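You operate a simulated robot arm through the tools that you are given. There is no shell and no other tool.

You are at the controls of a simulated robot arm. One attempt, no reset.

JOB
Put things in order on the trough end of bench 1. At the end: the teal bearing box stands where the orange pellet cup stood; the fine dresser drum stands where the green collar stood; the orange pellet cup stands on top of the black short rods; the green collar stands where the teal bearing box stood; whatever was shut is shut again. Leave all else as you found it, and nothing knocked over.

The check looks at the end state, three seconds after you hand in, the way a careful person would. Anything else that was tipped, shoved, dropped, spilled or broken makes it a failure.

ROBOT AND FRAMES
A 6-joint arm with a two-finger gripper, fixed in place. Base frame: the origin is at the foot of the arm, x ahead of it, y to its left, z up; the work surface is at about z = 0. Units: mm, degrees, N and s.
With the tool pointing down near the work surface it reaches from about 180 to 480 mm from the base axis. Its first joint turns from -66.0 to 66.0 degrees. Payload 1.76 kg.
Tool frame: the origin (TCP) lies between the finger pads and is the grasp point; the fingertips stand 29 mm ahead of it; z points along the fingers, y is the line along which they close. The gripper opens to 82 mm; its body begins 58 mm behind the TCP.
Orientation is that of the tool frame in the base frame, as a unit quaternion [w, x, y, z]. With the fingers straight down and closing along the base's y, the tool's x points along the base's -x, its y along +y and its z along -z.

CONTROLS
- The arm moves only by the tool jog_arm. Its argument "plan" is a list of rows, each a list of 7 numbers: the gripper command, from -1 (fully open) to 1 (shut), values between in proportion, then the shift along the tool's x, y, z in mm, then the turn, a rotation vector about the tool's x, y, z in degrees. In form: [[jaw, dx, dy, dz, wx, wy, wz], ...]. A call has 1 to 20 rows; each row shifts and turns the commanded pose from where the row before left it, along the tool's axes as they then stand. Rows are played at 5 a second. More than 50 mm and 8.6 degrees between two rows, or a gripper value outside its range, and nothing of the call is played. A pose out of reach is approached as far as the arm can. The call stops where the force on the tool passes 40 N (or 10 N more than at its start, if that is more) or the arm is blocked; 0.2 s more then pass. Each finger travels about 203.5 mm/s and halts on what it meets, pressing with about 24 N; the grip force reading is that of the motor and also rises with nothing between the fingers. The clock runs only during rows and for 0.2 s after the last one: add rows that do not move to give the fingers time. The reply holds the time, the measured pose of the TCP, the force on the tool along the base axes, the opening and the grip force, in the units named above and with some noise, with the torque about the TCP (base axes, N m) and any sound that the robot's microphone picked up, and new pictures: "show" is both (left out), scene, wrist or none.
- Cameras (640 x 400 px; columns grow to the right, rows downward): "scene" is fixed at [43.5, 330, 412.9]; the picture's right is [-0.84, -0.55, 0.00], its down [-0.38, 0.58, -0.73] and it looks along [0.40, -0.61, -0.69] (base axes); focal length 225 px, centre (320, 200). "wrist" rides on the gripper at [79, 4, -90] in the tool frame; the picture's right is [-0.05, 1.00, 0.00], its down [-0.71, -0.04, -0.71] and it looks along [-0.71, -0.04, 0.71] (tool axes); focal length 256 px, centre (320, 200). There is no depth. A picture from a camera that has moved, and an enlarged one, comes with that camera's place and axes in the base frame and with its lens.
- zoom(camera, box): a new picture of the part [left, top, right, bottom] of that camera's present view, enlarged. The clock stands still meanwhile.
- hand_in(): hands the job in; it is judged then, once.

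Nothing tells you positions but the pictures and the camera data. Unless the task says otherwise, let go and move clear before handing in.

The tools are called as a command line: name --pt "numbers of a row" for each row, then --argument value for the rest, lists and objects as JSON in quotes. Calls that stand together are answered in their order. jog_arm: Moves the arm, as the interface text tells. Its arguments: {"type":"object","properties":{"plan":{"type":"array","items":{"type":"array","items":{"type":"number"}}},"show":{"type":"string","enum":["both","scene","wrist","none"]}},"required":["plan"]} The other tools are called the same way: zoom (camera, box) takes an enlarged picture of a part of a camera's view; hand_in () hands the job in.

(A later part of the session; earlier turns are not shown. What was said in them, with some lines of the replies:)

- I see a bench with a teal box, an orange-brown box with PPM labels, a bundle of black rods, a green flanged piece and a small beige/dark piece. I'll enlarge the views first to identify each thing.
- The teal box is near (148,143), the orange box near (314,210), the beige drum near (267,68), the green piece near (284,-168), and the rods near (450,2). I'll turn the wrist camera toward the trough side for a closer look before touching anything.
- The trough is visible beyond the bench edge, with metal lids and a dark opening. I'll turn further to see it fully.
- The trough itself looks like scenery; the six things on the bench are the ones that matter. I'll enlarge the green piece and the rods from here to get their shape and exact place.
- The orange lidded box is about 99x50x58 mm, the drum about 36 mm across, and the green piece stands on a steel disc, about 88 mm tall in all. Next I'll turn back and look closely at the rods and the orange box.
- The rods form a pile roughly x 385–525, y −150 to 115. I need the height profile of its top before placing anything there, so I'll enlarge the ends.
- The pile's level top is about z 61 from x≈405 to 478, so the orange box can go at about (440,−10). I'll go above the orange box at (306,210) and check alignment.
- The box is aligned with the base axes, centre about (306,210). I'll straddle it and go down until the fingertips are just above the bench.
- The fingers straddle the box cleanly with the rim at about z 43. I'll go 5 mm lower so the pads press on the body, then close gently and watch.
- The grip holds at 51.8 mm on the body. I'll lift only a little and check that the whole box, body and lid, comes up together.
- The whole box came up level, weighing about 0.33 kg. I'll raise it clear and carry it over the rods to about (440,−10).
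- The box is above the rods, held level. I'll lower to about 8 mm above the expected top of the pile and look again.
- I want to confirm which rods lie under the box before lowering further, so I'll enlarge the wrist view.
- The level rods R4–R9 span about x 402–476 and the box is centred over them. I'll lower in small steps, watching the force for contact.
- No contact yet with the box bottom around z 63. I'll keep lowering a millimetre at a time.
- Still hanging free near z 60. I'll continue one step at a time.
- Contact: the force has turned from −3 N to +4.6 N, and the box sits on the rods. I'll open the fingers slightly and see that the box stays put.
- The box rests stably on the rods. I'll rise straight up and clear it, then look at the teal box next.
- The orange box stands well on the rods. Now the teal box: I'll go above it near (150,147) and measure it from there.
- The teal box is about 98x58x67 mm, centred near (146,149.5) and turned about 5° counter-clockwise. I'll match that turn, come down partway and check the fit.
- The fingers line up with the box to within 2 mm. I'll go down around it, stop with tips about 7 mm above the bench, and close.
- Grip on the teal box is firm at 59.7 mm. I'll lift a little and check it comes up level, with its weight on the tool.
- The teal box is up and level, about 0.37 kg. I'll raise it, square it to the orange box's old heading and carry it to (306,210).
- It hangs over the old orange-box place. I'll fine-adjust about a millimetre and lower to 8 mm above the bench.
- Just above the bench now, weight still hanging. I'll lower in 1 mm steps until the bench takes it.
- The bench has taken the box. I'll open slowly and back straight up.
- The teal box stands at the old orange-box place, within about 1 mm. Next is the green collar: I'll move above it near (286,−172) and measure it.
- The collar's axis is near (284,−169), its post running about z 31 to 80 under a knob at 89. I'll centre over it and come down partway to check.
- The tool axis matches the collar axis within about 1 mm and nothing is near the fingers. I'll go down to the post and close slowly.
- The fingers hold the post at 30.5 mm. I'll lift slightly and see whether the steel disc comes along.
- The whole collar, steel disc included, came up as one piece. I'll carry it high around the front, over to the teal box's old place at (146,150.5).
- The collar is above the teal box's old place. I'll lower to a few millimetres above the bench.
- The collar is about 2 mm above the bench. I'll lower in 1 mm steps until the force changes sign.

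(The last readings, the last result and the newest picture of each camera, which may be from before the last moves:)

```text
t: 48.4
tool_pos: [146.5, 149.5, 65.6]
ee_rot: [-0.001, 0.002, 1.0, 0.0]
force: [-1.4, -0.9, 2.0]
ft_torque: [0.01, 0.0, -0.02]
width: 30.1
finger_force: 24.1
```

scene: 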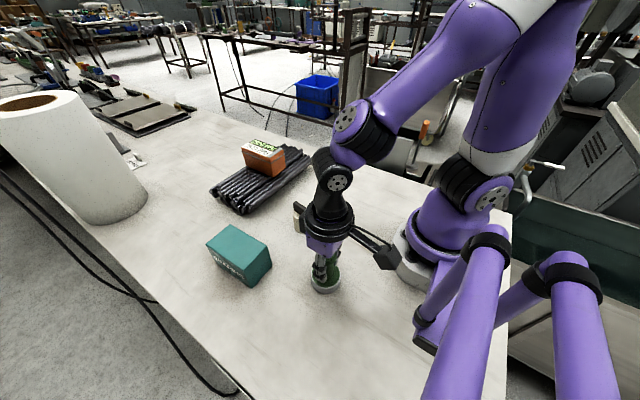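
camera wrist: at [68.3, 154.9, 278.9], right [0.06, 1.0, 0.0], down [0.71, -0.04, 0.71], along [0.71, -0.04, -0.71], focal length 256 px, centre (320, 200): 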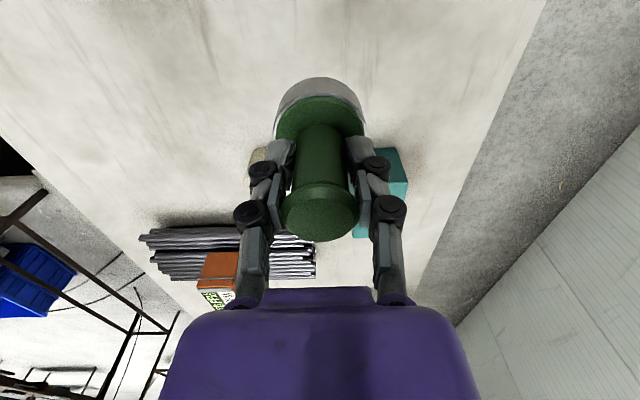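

The bench has taken the collar's weight. I'll open the fingers and rise straight clear of the knob.

jog_arm --pt "0.3 0 0 0 0 0 0" --pt "0.22 0 0 0 0 0 0" --pt "0.1 0 0 0 0 0 0" --pt "-0.2 0 0 0 0 0 0" --pt "-0.6 0 0 0 0 0 0" --pt "-1 0 0 0 0 0 0" --pt "-1 0 0 -20 0 0 0" --pt "-1 0 0 -40 0 0 0" --pt "-1 0 0 -40 0 0 0" --pt "-1 0 0 -25 0 0 0" --pt "-1 0 0 0 0 0 0" --show "both"

zoom --camera "scene" --box '[270, 190, 390, 310]'

zoom --camera "wrist" --box '[220, 0, 420, 180]'

```text
t: 50.8
tool_pos: [146.9, 150.6, 191.9]
ee_rot: [0.0, 0.001, 1.0, 0.0]
force: [-0.8, -0.2, -0.6]
ft_torque: [-0.02, 0.04, -0.04]
width: 81.7
finger_force: 0.0
camera wrist: at [68.4, 155.6, 280.2], right [0.05, 1.0, 0.0], down [0.71, -0.04, 0.71], along [0.71, -0.04, -0.71], focal length 256 px, centre (320, 200)
```

scene: 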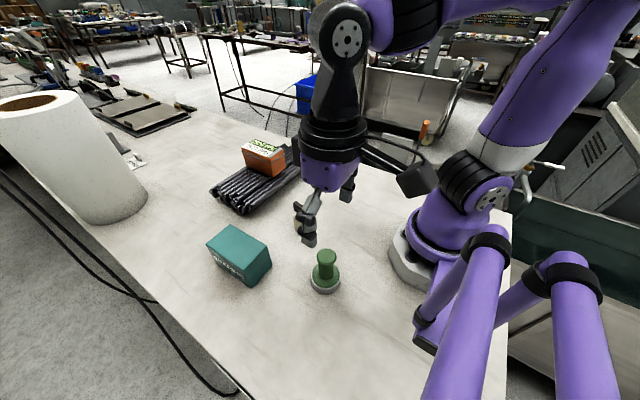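
wrist: 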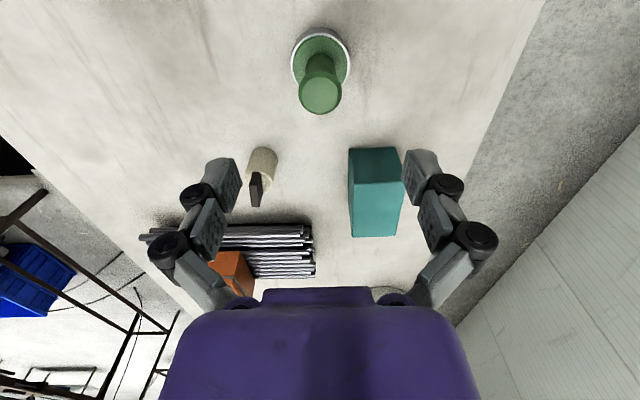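

```text
3.33 times, centred on (330, 250) of scene
camera zoom: at [43.5, 330.0, 412.9], right [-0.84, -0.55, 0.0], down [-0.38, 0.58, -0.73], along [0.4, -0.61, -0.69], focal length 749 px, centre (287, 33)
```

zoom: 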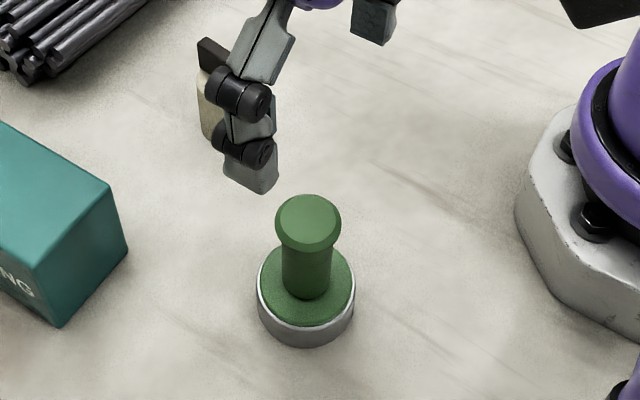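

```text
2.22 times, centred on (320, 90) of wrist
camera zoom: at [68.4, 155.6, 280.2], right [0.05, 1.0, 0.0], down [0.71, -0.04, 0.71], along [0.71, -0.04, -0.71], focal length 569 px, centre (320, 444)
```

zoom: 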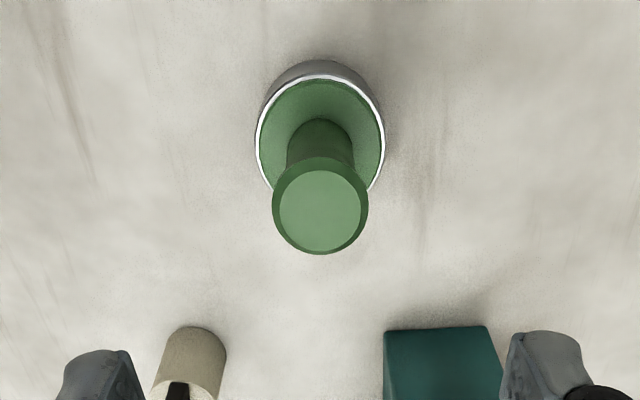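

The green collar stands at the teal box's old place. Last is the drum: I'll move above it near (265,70) and measure.

jog_arm --pt "-1 -29 -20 0 0 0 0" --pt "-1 -30 -20 0 0 0 0" --pt "-1 -30 -20 0 0 0 0" --pt "-1 -29 -20 0 0 0 0" --pt "-1 0 0 20 0 0 0" --pt "-1 0 0 0 0 0 0" --show "both"

zoom --camera "wrist" --box '[240, 0, 400, 160]'

zoom --camera "scene" --box '[270, 180, 330, 240]'

```text
t: 52.2
tool_pos: [265.9, 70.9, 169.5]
ee_rot: [0.0, 0.001, 1.0, 0.001]
force: [-0.3, 0.2, 0.1]
ft_torque: [0.02, 0.0, 0.04]
width: 81.7
finger_force: 0.0
camera wrist: at [187.1, 75.6, 259.1], right [0.05, 1.0, 0.0], down [0.71, -0.04, 0.71], along [0.71, -0.04, -0.71], focal length 256 px, centre (320, 200)
```

scene: 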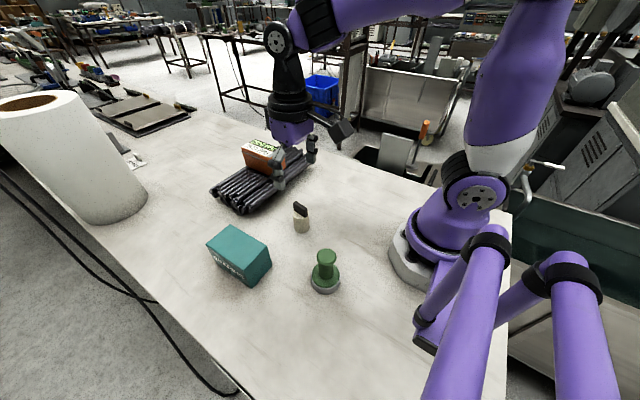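
wrist: 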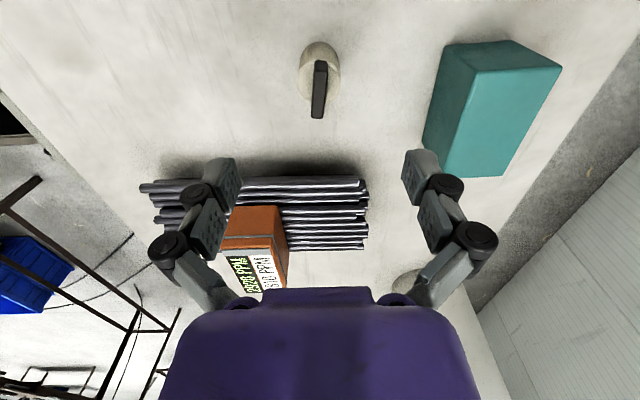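

```text
2.50 times, centred on (320, 80) of wrist
camera zoom: at [187.1, 75.6, 259.1], right [0.05, 1.0, 0.0], down [0.71, -0.04, 0.71], along [0.71, -0.04, -0.71], focal length 640 px, centre (320, 500)
```

zoom: 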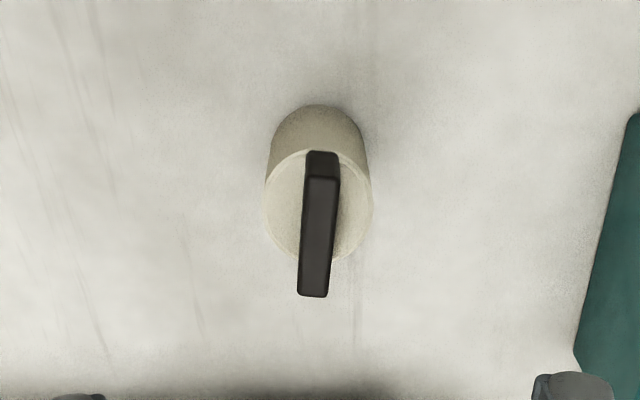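

```text
6.67 times, centred on (300, 210) of scene
camera zoom: at [43.6, 330.0, 412.9], right [-0.84, -0.54, 0.0], down [-0.38, 0.58, -0.73], along [0.4, -0.61, -0.69], focal length 1498 px, centre (453, 133)
```

zoom: 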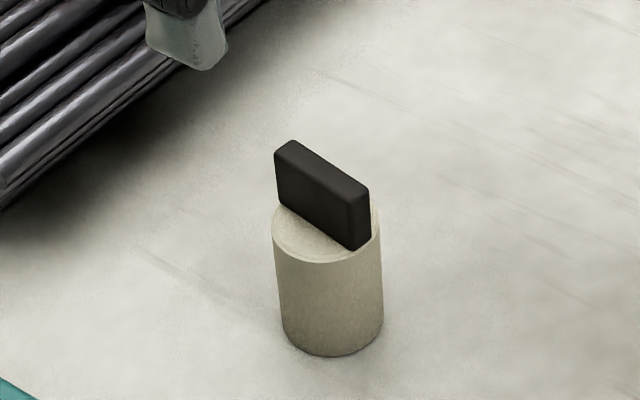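

The drum is centred under the tool at about (265,71.3), with its dark grip running along x. I'll descend around the body and close below the top.

jog_arm --pt "-1 0.5 0.4 40 0 0 0" --pt "-1 0 0 40 0 0 0" --pt "-1 0 0 35 0 0 0" --pt "-1 0 0 15 0 0 0" --pt "-1 0 0 5 0 0 0" --pt "-0.6 0 0 0 0 0 0" --pt "-0.2 0 0 0 0 0 0" --pt "0 0 0 0 0 0 0" --pt "0.1 0 0 0 0 0 0" --pt "1 0 0 0 0 0 0" --pt "1 0 0 0 0 0 0" --show "both"

zoom --camera "wrist" --box '[220, 20, 420, 260]'

zoom --camera "scene" --box '[260, 160, 340, 240]'

```text
t: 54.6
tool_pos: [265.2, 70.1, 35.1]
ee_rot: [0.001, 0.001, 1.0, 0.0]
force: [-0.1, 0.2, 2.5]
ft_torque: [0.07, 0.05, 0.0]
width: 35.0
finger_force: 23.5
camera wrist: at [186.1, 75.8, 124.7], right [0.05, 1.0, 0.0], down [0.71, -0.04, 0.71], along [0.71, -0.04, -0.71], focal length 256 px, centre (320, 200)
```

scene: 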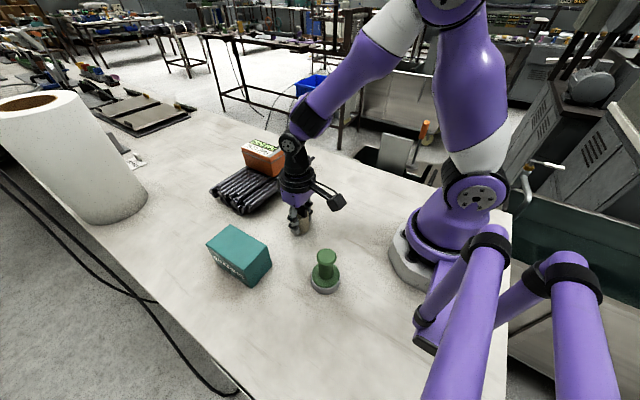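
wrist: 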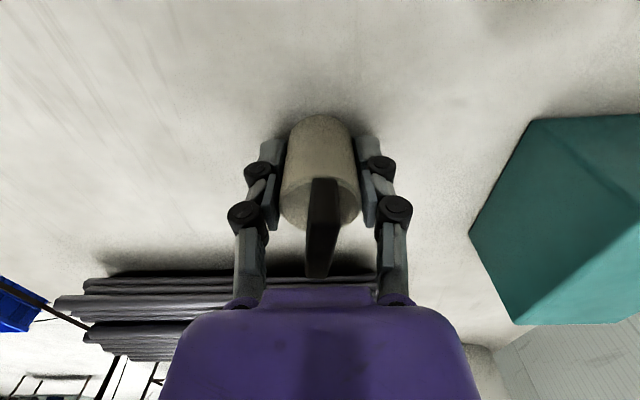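

```text
1.67 times, centred on (320, 140) of wrist
camera zoom: at [186.1, 75.8, 124.7], right [0.05, 1.0, 0.0], down [0.71, -0.04, 0.71], along [0.71, -0.04, -0.71], focal length 427 px, centre (320, 300)
```

zoom: 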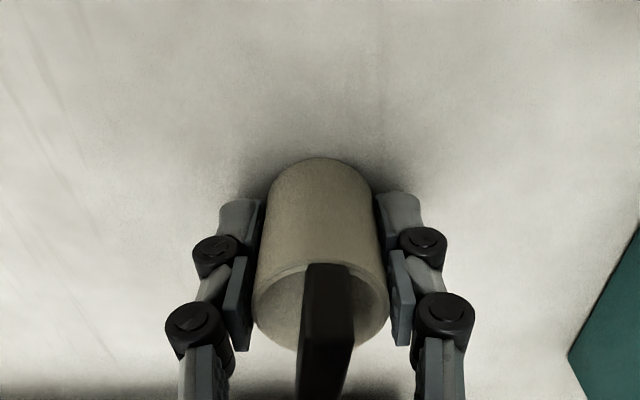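

```text
5.00 times, centred on (300, 200) of scene
camera zoom: at [43.5, 330.0, 412.9], right [-0.84, -0.55, 0.0], down [-0.38, 0.58, -0.73], along [0.4, -0.61, -0.69], focal length 1124 px, centre (420, 200)
```

zoom: 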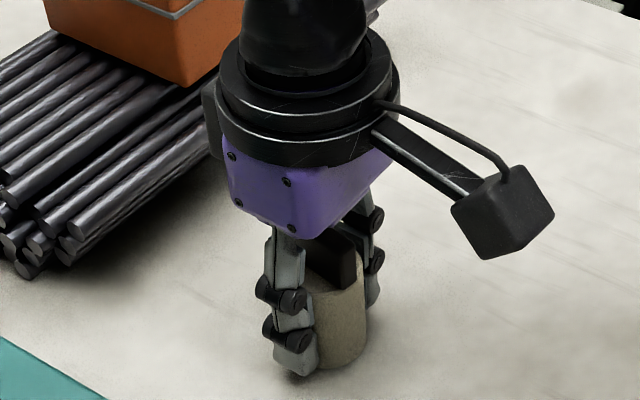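

The drum is gripped at 35 mm. I'll lift a little and check it hangs straight with the dark piece staying on top.

jog_arm --pt "1 0 0 -3 0 0 0" --pt "1 0 0 -5 0 0 0" --pt "1 0 0 -7 0 0 0" --pt "1 0 0 0 0 0 0" --show "both"

zoom --camera "scene" --box '[260, 160, 340, 240]'

zoom --camera "wrist" --box '[220, 20, 420, 260]'

```text
t: 55.6
tool_pos: [263.5, 71.4, 50.6]
ee_rot: [0.001, 0.001, 1.0, -0.001]
force: [-0.8, 1.0, -0.3]
ft_torque: [0.0, 0.02, -0.03]
width: 34.6
finger_force: 23.4
camera wrist: at [185.9, 76.0, 139.6], right [0.05, 1.0, 0.0], down [0.71, -0.04, 0.71], along [0.71, -0.04, -0.71], focal length 256 px, centre (320, 200)
```

scene: 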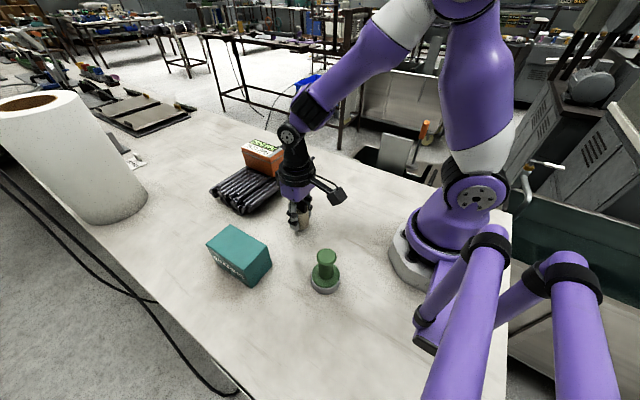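
wrist: 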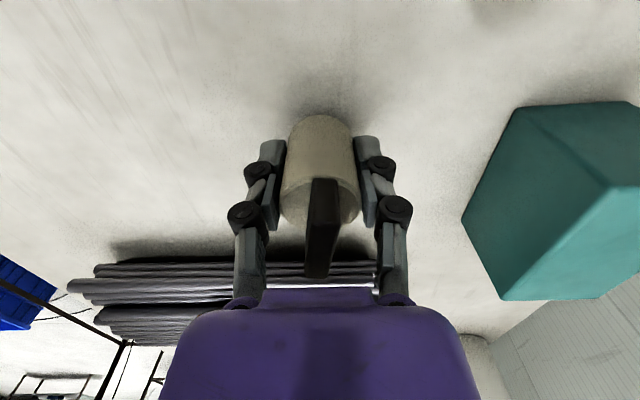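

```text
5.00 times, centred on (300, 200) of scene
camera zoom: at [43.6, 330.0, 412.9], right [-0.84, -0.55, 0.0], down [-0.38, 0.58, -0.73], along [0.4, -0.61, -0.69], focal length 1124 px, centre (420, 200)
```

zoom: 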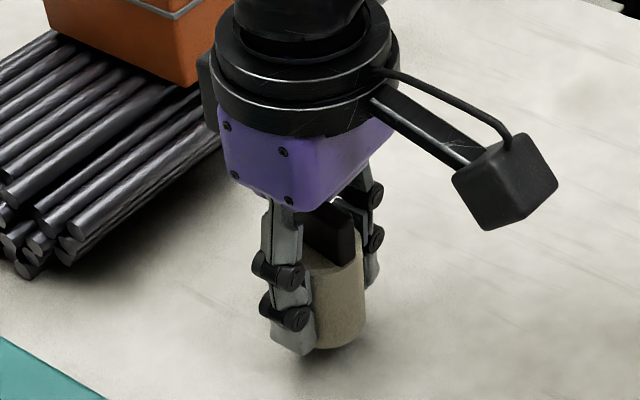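

```text
1.67 times, centred on (320, 140) of wrist
camera zoom: at [185.9, 76.0, 139.6], right [0.05, 1.0, 0.0], down [0.71, -0.04, 0.71], along [0.71, -0.04, -0.71], focal length 427 px, centre (320, 300)
```

zoom: 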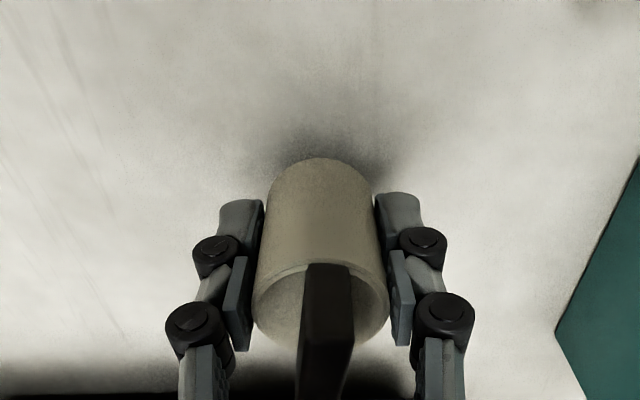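

The drum hangs straight with the dark piece on it. I'll raise it and carry it across to the collar's old place at (283,−170).

jog_arm --pt "1 0 0 -30 0 0 0" --pt "1 0 0 -35 0 0 0" --pt "1 0 0 -10 0 0 0" --pt "1 -3 -30 0 0 0 0" --pt "1 -3 -40 0 0 0 0" --pt "1 -3 -40 0 0 0 0" --pt "1 -3 -40 0 0 0 0" --pt "1 -3 -40 0 0 0 0" --pt "1 -3 -35 0 0 0 0" --pt "1 0 -16 0 0 0 0" --pt "1 0 0 0 0 0 0" --show "both"

zoom --camera "scene" --box '[310, 110, 380, 190]'

```text
t: 58.0
tool_pos: [282.1, -170.0, 124.2]
ee_rot: [0.0, 0.001, 1.0, 0.0]
force: [-0.2, 0.2, -1.5]
ft_torque: [-0.03, 0.03, -0.01]
width: 34.6
finger_force: 23.7
camera wrist: at [203.1, -165.8, 214.4], right [0.05, 1.0, 0.0], down [0.71, -0.04, 0.71], along [0.71, -0.04, -0.71], focal length 256 px, centre (320, 200)
```

scene: 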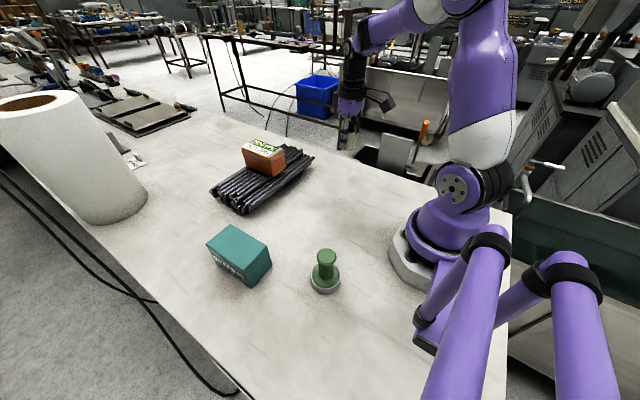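
wrist: 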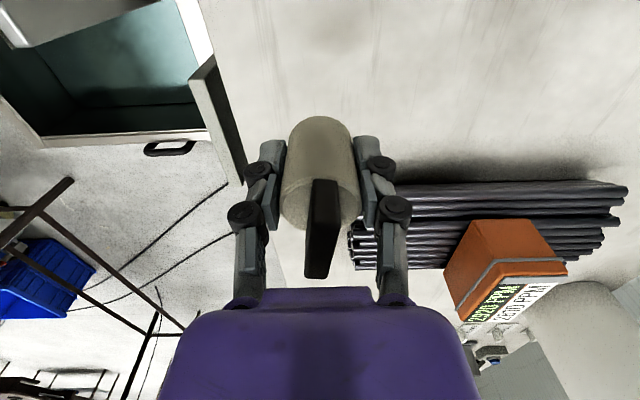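

```text
5.00 times, centred on (345, 150) of scene
camera zoom: at [43.6, 330.0, 412.9], right [-0.84, -0.54, 0.0], down [-0.38, 0.58, -0.73], along [0.4, -0.61, -0.69], focal length 1124 px, centre (195, 450)
```

zoom: 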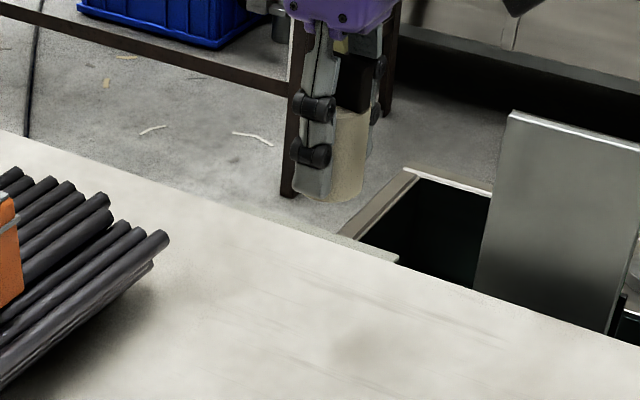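

The drum is over the collar's old place. I'll lower to a few millimetres above the bench.

jog_arm --pt "1 -0.8 0 30 0 0 0" --pt "1 0 0 30 0 0 0" --pt "1 0 0 18 0 0 0" --pt "1 0 0 6 0 0 0" --pt "1 0 0 2 0 0 0" --pt "1 0 0 0 0 0 0" --show "scene"

zoom --camera "scene" --box '[310, 110, 380, 190]'

jog_arm --pt "1 0 0 1 0 0 0" --pt "1 0 0 0 0 0 0" --show "none"

```text
t: 59.4
tool_pos: [282.1, -169.9, 40.5]
ee_rot: [0.001, 0.0, 1.0, 0.0]
force: [0.3, -0.2, -1.3]
ft_torque: [-0.03, 0.0, 0.01]
width: 34.7
finger_force: 23.5
```

scene: 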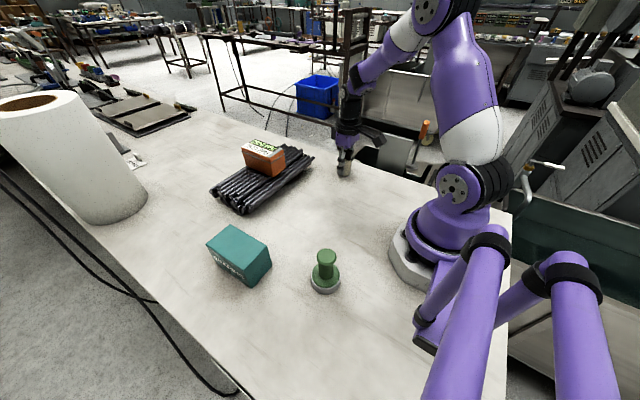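

```text
5.00 times, centred on (345, 150) of scene
camera zoom: at [43.6, 330.0, 412.9], right [-0.84, -0.55, 0.0], down [-0.38, 0.58, -0.73], along [0.4, -0.61, -0.69], focal length 1124 px, centre (195, 450)
```

zoom: 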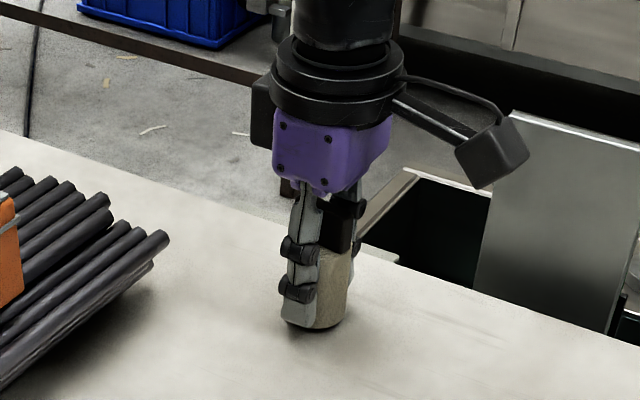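

```text
t: 60.0
tool_pos: [282.8, -170.5, 38.4]
ee_rot: [0.001, 0.001, 1.0, 0.0]
force: [0.7, -0.6, -3.2]
ft_torque: [0.01, 0.03, 0.02]
width: 34.7
finger_force: 23.1
```

The drum is about 3 mm above the bench. I'll keep stepping down until contact.

jog_arm --pt "1 0 0 1 0 0 0" --pt "1 0 0 0.5 0 0 0" --pt "1 0 0 0 0 0 0" --show "none"

jog_arm --pt "1 0 0 0.7 0 0 0" --pt "1 0 0 0 0 0 0" --show "none"

jog_arm --pt "1 0 0 0.6 0 0 0" --pt "1 0 0 0 0 0 0" --show "none"

```text
t: 60.8
tool_pos: [282.5, -168.7, 37.1]
ee_rot: [0.0, 0.001, 1.0, 0.0]
force: [0.2, 0.1, -0.9]
ft_torque: [0.01, 0.01, -0.01]
width: 34.4
finger_force: 24.1
```

```text
t: 61.4
tool_pos: [282.3, -169.3, 36.4]
ee_rot: [0.0, 0.002, 1.0, 0.001]
force: [0.0, 0.5, -1.4]
ft_torque: [0.0, 0.01, -0.02]
width: 34.5
finger_force: 23.6
```

```text
t: 62.0
tool_pos: [282.1, -170.5, 36.8]
ee_rot: [0.0, 0.001, 1.0, 0.0]
force: [-0.2, 0.3, -2.2]
ft_torque: [0.05, 0.01, 0.0]
width: 34.4
finger_force: 23.9
```

Still hanging free near 36 mm. A few more small steps should bring it to the bench.

jog_arm --pt "1 0 0 0.6 0 0 0" --pt "1 0 0 0 0 0 0" --show "none"

jog_arm --pt "1 0 0 0.5 0 0 0" --pt "1 0 0 0 0 0 0" --show "none"

```text
t: 62.6
tool_pos: [282.2, -170.2, 36.0]
ee_rot: [0.0, 0.0, 1.0, 0.0]
force: [-7.4, 2.4, 19.9]
ft_torque: [0.1, 0.21, 0.08]
width: 34.6
finger_force: 24.0
```

```text
t: 63.2
tool_pos: [282.9, -170.0, 33.9]
ee_rot: [0.0, 0.001, 1.0, 0.0]
force: [-4.4, 2.4, 21.3]
ft_torque: [0.1, 0.08, 0.11]
width: 34.5
finger_force: 24.2
```

Contact at about 20 N, a little firm. I'll ease up under a millimetre to unload before opening.

jog_arm --pt "1 0 0 -0.6 0 0 0" --pt "1 0 0 0 0 0 0" --show "both"

zoom --camera "scene" --box '[310, 110, 380, 190]'

zoom --camera "wrist" --box '[220, 20, 420, 260]'

```text
t: 63.8
tool_pos: [281.2, -169.3, 34.9]
ee_rot: [0.0, 0.001, 1.0, 0.0]
force: [0.7, -1.0, 1.2]
ft_torque: [-0.01, -0.08, 0.01]
width: 34.4
finger_force: 24.3
camera wrist: at [204.3, -165.3, 124.0], right [0.06, 1.0, 0.0], down [0.71, -0.04, 0.71], along [0.71, -0.04, -0.71], focal length 256 px, centre (320, 200)
```

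scene: 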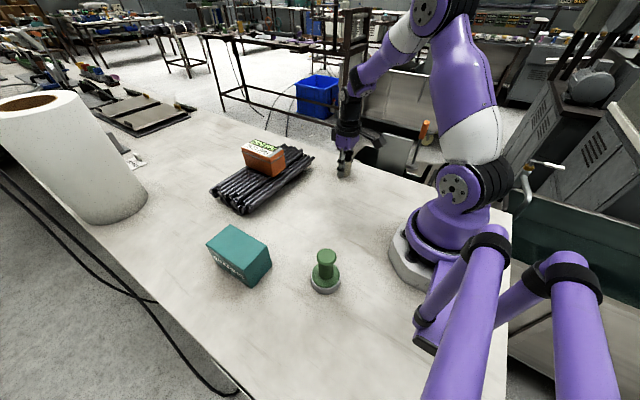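
wrist: 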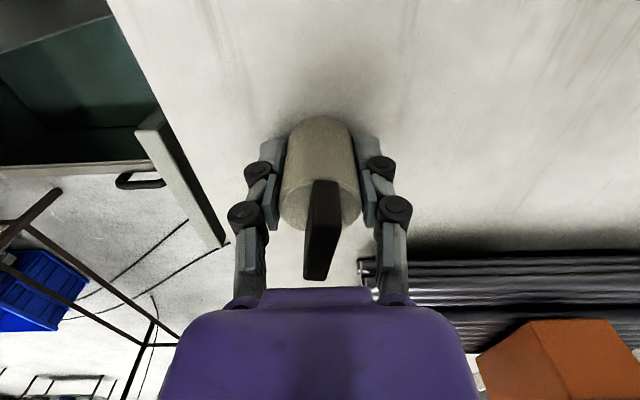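

```text
5.00 times, centred on (345, 150) of scene
camera zoom: at [43.5, 330.0, 412.9], right [-0.84, -0.55, 0.0], down [-0.38, 0.58, -0.73], along [0.4, -0.61, -0.69], focal length 1124 px, centre (195, 450)
```

zoom: 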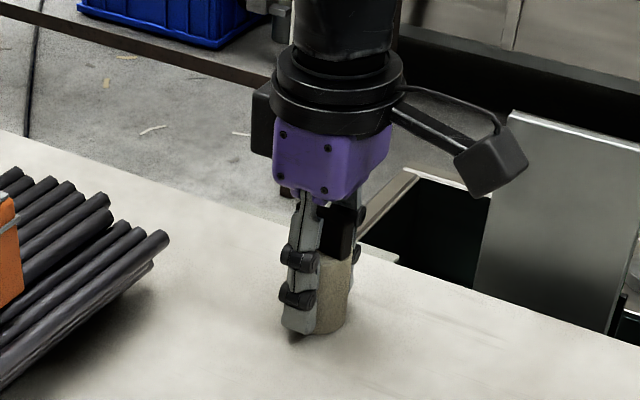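

```text
1.67 times, centred on (320, 140) of wrist
camera zoom: at [204.3, -165.3, 124.0], right [0.06, 1.0, 0.0], down [0.71, -0.04, 0.71], along [0.71, -0.04, -0.71], focal length 427 px, centre (320, 300)
```

zoom: 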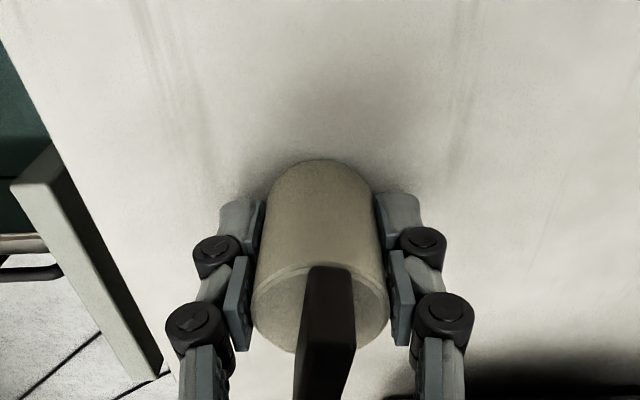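

The force is near zero and the drum is on the bench. I'll open gently and watch it settle before rising.

jog_arm --pt "0.2 0 0 0 0 0 0" --pt "0.13 0 0 0 0 0 0" --pt "0.08 0 0 0 0 0 0" --pt "0.0 0 0 0 0 0 0" --pt "-0.2 0 0 0 0 0 0" --pt "-0.5 0 0 0 0 0 0" --pt "-1 0 0 0 0 0 0" --pt "-1 0 0 0 0 0 0" --show "both"

zoom --camera "wrist" --box '[220, 20, 420, 260]'

zoom --camera "scene" --box '[310, 110, 380, 190]'

```text
t: 65.6
tool_pos: [283.2, -170.0, 35.0]
ee_rot: [0.0, 0.001, 1.0, 0.0]
force: [-0.2, -0.2, 0.3]
ft_torque: [0.01, -0.03, 0.01]
width: 82.0
finger_force: 0.0
camera wrist: at [204.5, -165.4, 124.3], right [0.05, 1.0, 0.0], down [0.71, -0.04, 0.71], along [0.71, -0.04, -0.71], focal length 256 px, centre (320, 200)
```

scene: 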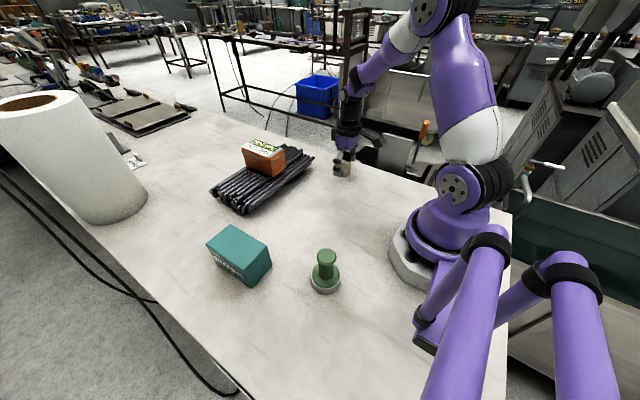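
wrist: 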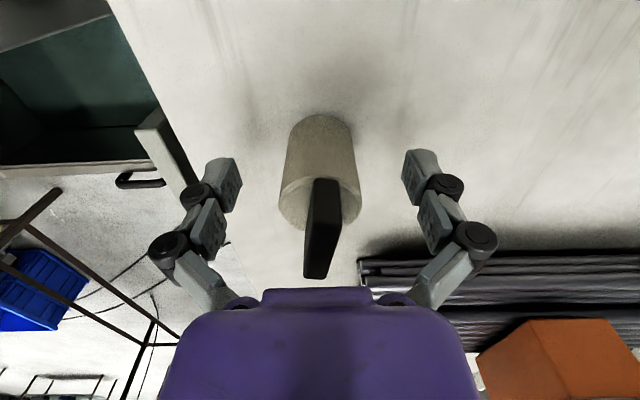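

```text
1.67 times, centred on (320, 140) of wrist
camera zoom: at [204.5, -165.4, 124.3], right [0.05, 1.0, 0.0], down [0.71, -0.04, 0.71], along [0.71, -0.04, -0.71], focal length 427 px, centre (320, 300)
```

zoom: 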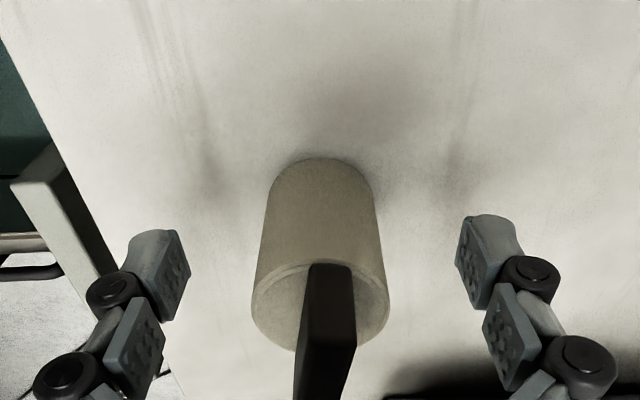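

```text
5.00 times, centred on (345, 150) of scene
camera zoom: at [43.5, 330.0, 412.9], right [-0.84, -0.55, 0.0], down [-0.38, 0.58, -0.73], along [0.4, -0.61, -0.69], focal length 1124 px, centre (195, 450)
```

zoom: 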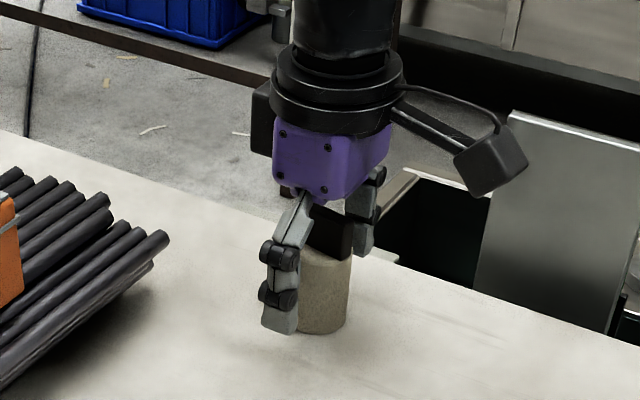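

The drum stands upright and free. I'll rise straight up and move back toward the starting pose, then check everything.

jog_arm --pt "-1 0 0 -20 0 0 0" --pt "-1 0 0 -40 0 0 0" --pt "-1 0 0 -45 0 0 0" --pt "-1 0 0 -45 0 0 0" --pt "-1 0 0 -45 0 0 0" --pt "-1 0 45 -10 0 0 0" --pt "-1 0 45 0 0 0 0" --pt "-1 0 45 0 0 0 0" --pt "-1 0 45 0 0 0 0" --pt "-1 0 45 0 0 0 0" --pt "-1 0 23 0 0 0 0" --pt "-1 0 0 0 0 0 0" --show "both"

zoom --camera "scene" --box '[310, 110, 380, 190]'

zoom --camera "scene" --box '[190, 120, 370, 310]'

zoom --camera "wrist" --box '[0, 0, 640, 260]'

```text
t: 68.2
tool_pos: [283.8, 78.1, 240.0]
ee_rot: [0.001, 0.001, 1.0, 0.0]
force: [-0.4, -0.1, 0.2]
ft_torque: [0.0, 0.0, 0.03]
width: 82.2
finger_force: 0.0
camera wrist: at [204.9, 82.6, 329.0], right [0.06, 1.0, 0.0], down [0.71, -0.04, 0.71], along [0.71, -0.04, -0.71], focal length 256 px, centre (320, 200)
```

scene: 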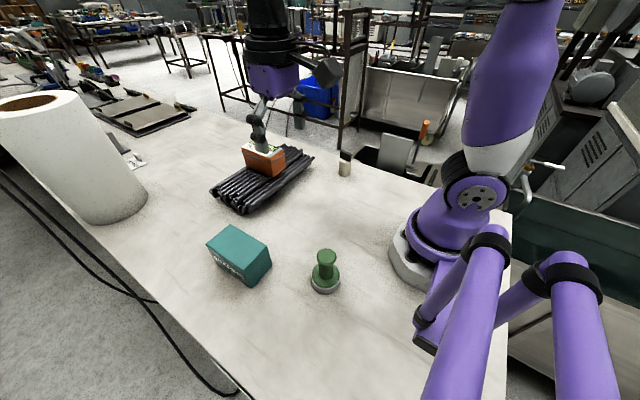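
wrist: 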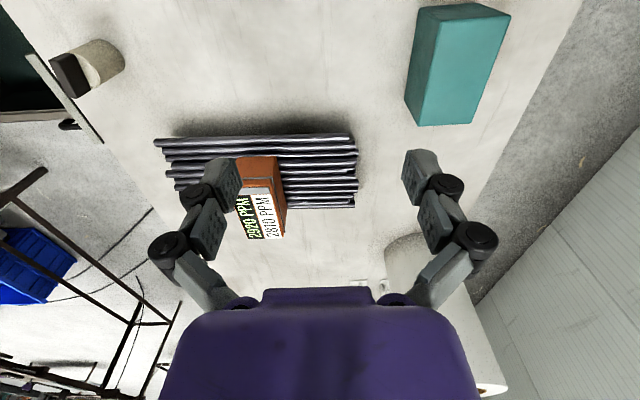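

```text
5.00 times, centred on (345, 150) of scene
camera zoom: at [43.5, 330.1, 412.9], right [-0.84, -0.55, 0.0], down [-0.38, 0.58, -0.73], along [0.4, -0.61, -0.69], focal length 1124 px, centre (195, 450)
```

zoom: 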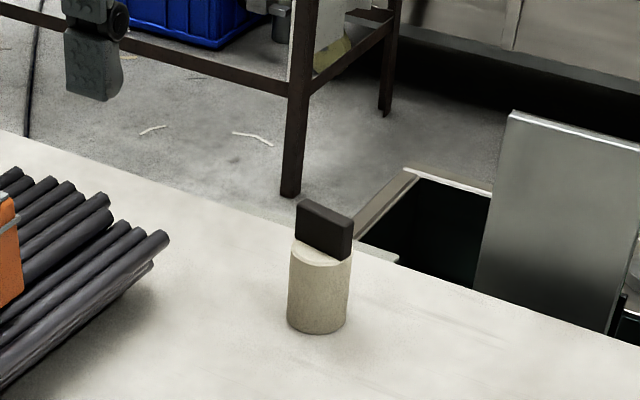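

```text
2.11 times, centred on (280, 215) of scene
camera zoom: at [43.5, 330.1, 412.9], right [-0.84, -0.55, 0.0], down [-0.38, 0.58, -0.73], along [0.4, -0.61, -0.69], focal length 473 px, centre (404, 168)
```

zoom: 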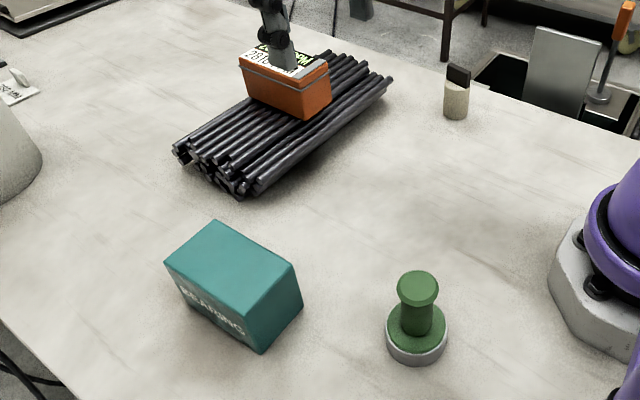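

```text
1.00 times, centred on (320, 130) of wrist (not enlarged: the box is as wide or as high as the picture)
camera zoom: at [204.9, 82.6, 329.0], right [0.06, 1.0, 0.0], down [0.71, -0.04, 0.71], along [0.71, -0.04, -0.71], focal length 256 px, centre (320, 270)
```

zoom: 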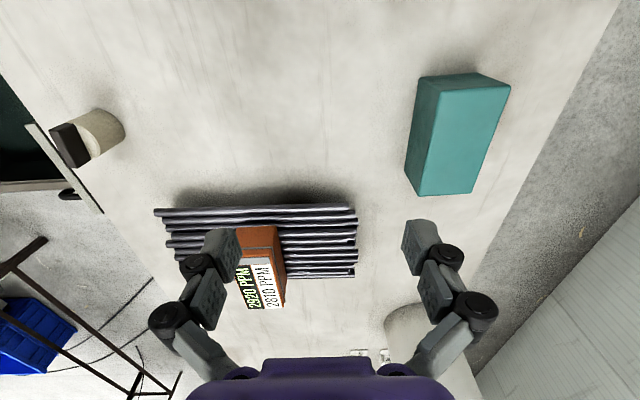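

All four things stand in their new places. I'll take one last close look at the orange box on the rods and at the rest of the bench before handing in.

zoom --camera "scene" --box '[205, 125, 325, 220]'

zoom --camera "wrist" --box '[150, 120, 370, 250]'

zoom --camera "scene" --box '[290, 230, 360, 300]'

```text
4.21 times, centred on (265, 172) of scene
camera zoom: at [43.5, 330.1, 412.9], right [-0.84, -0.55, 0.0], down [-0.38, 0.58, -0.73], along [0.4, -0.61, -0.69], focal length 946 px, centre (552, 316)
```

zoom: 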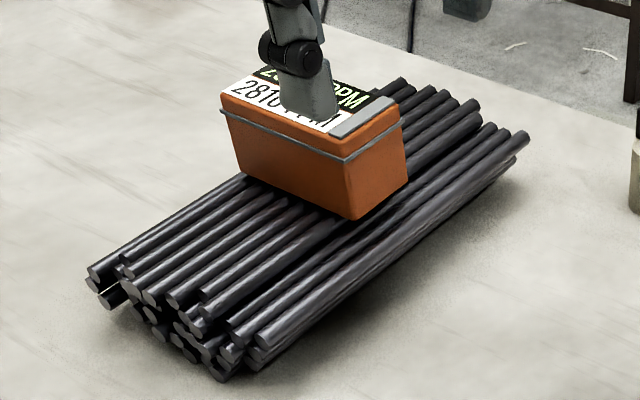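

```text
2.91 times, centred on (260, 185) of wrist
camera zoom: at [204.9, 82.6, 329.0], right [0.06, 1.0, 0.0], down [0.71, -0.04, 0.71], along [0.71, -0.04, -0.71], focal length 745 px, centre (494, 244)
```

zoom: 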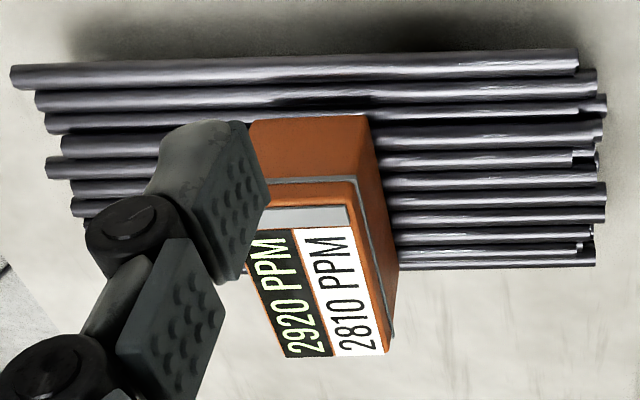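

```text
5.71 times, centred on (325, 265) of scene
camera zoom: at [43.5, 330.1, 412.9], right [-0.84, -0.55, 0.0], down [-0.38, 0.58, -0.73], along [0.4, -0.61, -0.69], focal length 1284 px, centre (291, -171)
```

zoom: 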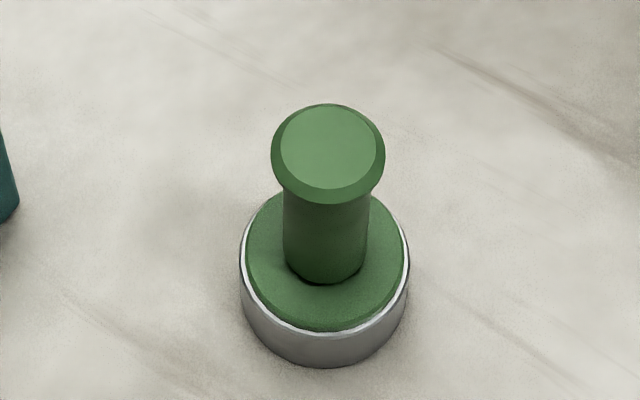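

The orange box sits level and closed on the rods. The teal box, green collar and drum stand upright in their assigned places, and the arm is clear, so I'm handing in.

hand_in

```text
The job is handed in.
```

All four things are in their new places and I've handed the job in. I don't have the check's result. The arm was released and clear of everything when I handed in.

- **Teal bearing box:** it stands where the orange pellet cup stood, at about (306, 210) mm. I turned it about 5° to match the cup's old heading.
- **Fine dresser drum:** it stands upright where the green collar stood, at about (283, −170) mm. I pressed it onto the bench at about 20 N for a moment, then eased off before letting go.
- **Orange pellet cup:** it stands level on top of the black short rods, at about (440, −10) mm.
- **Green collar:** it stands where the teal bearing box stood, at about (146, 150) mm, with its steel disc, which moved as one piece with it.

I took the orange lidded box with the PPM labels to be the pellet cup, and the beige cylinder with the dark grip to be the drum. They were the only things on the bench that fit those names.

I opened nothing, and the cup's lid stayed shut throughout. In the last pictures nothing was knocked over and the rods looked undisturbed.
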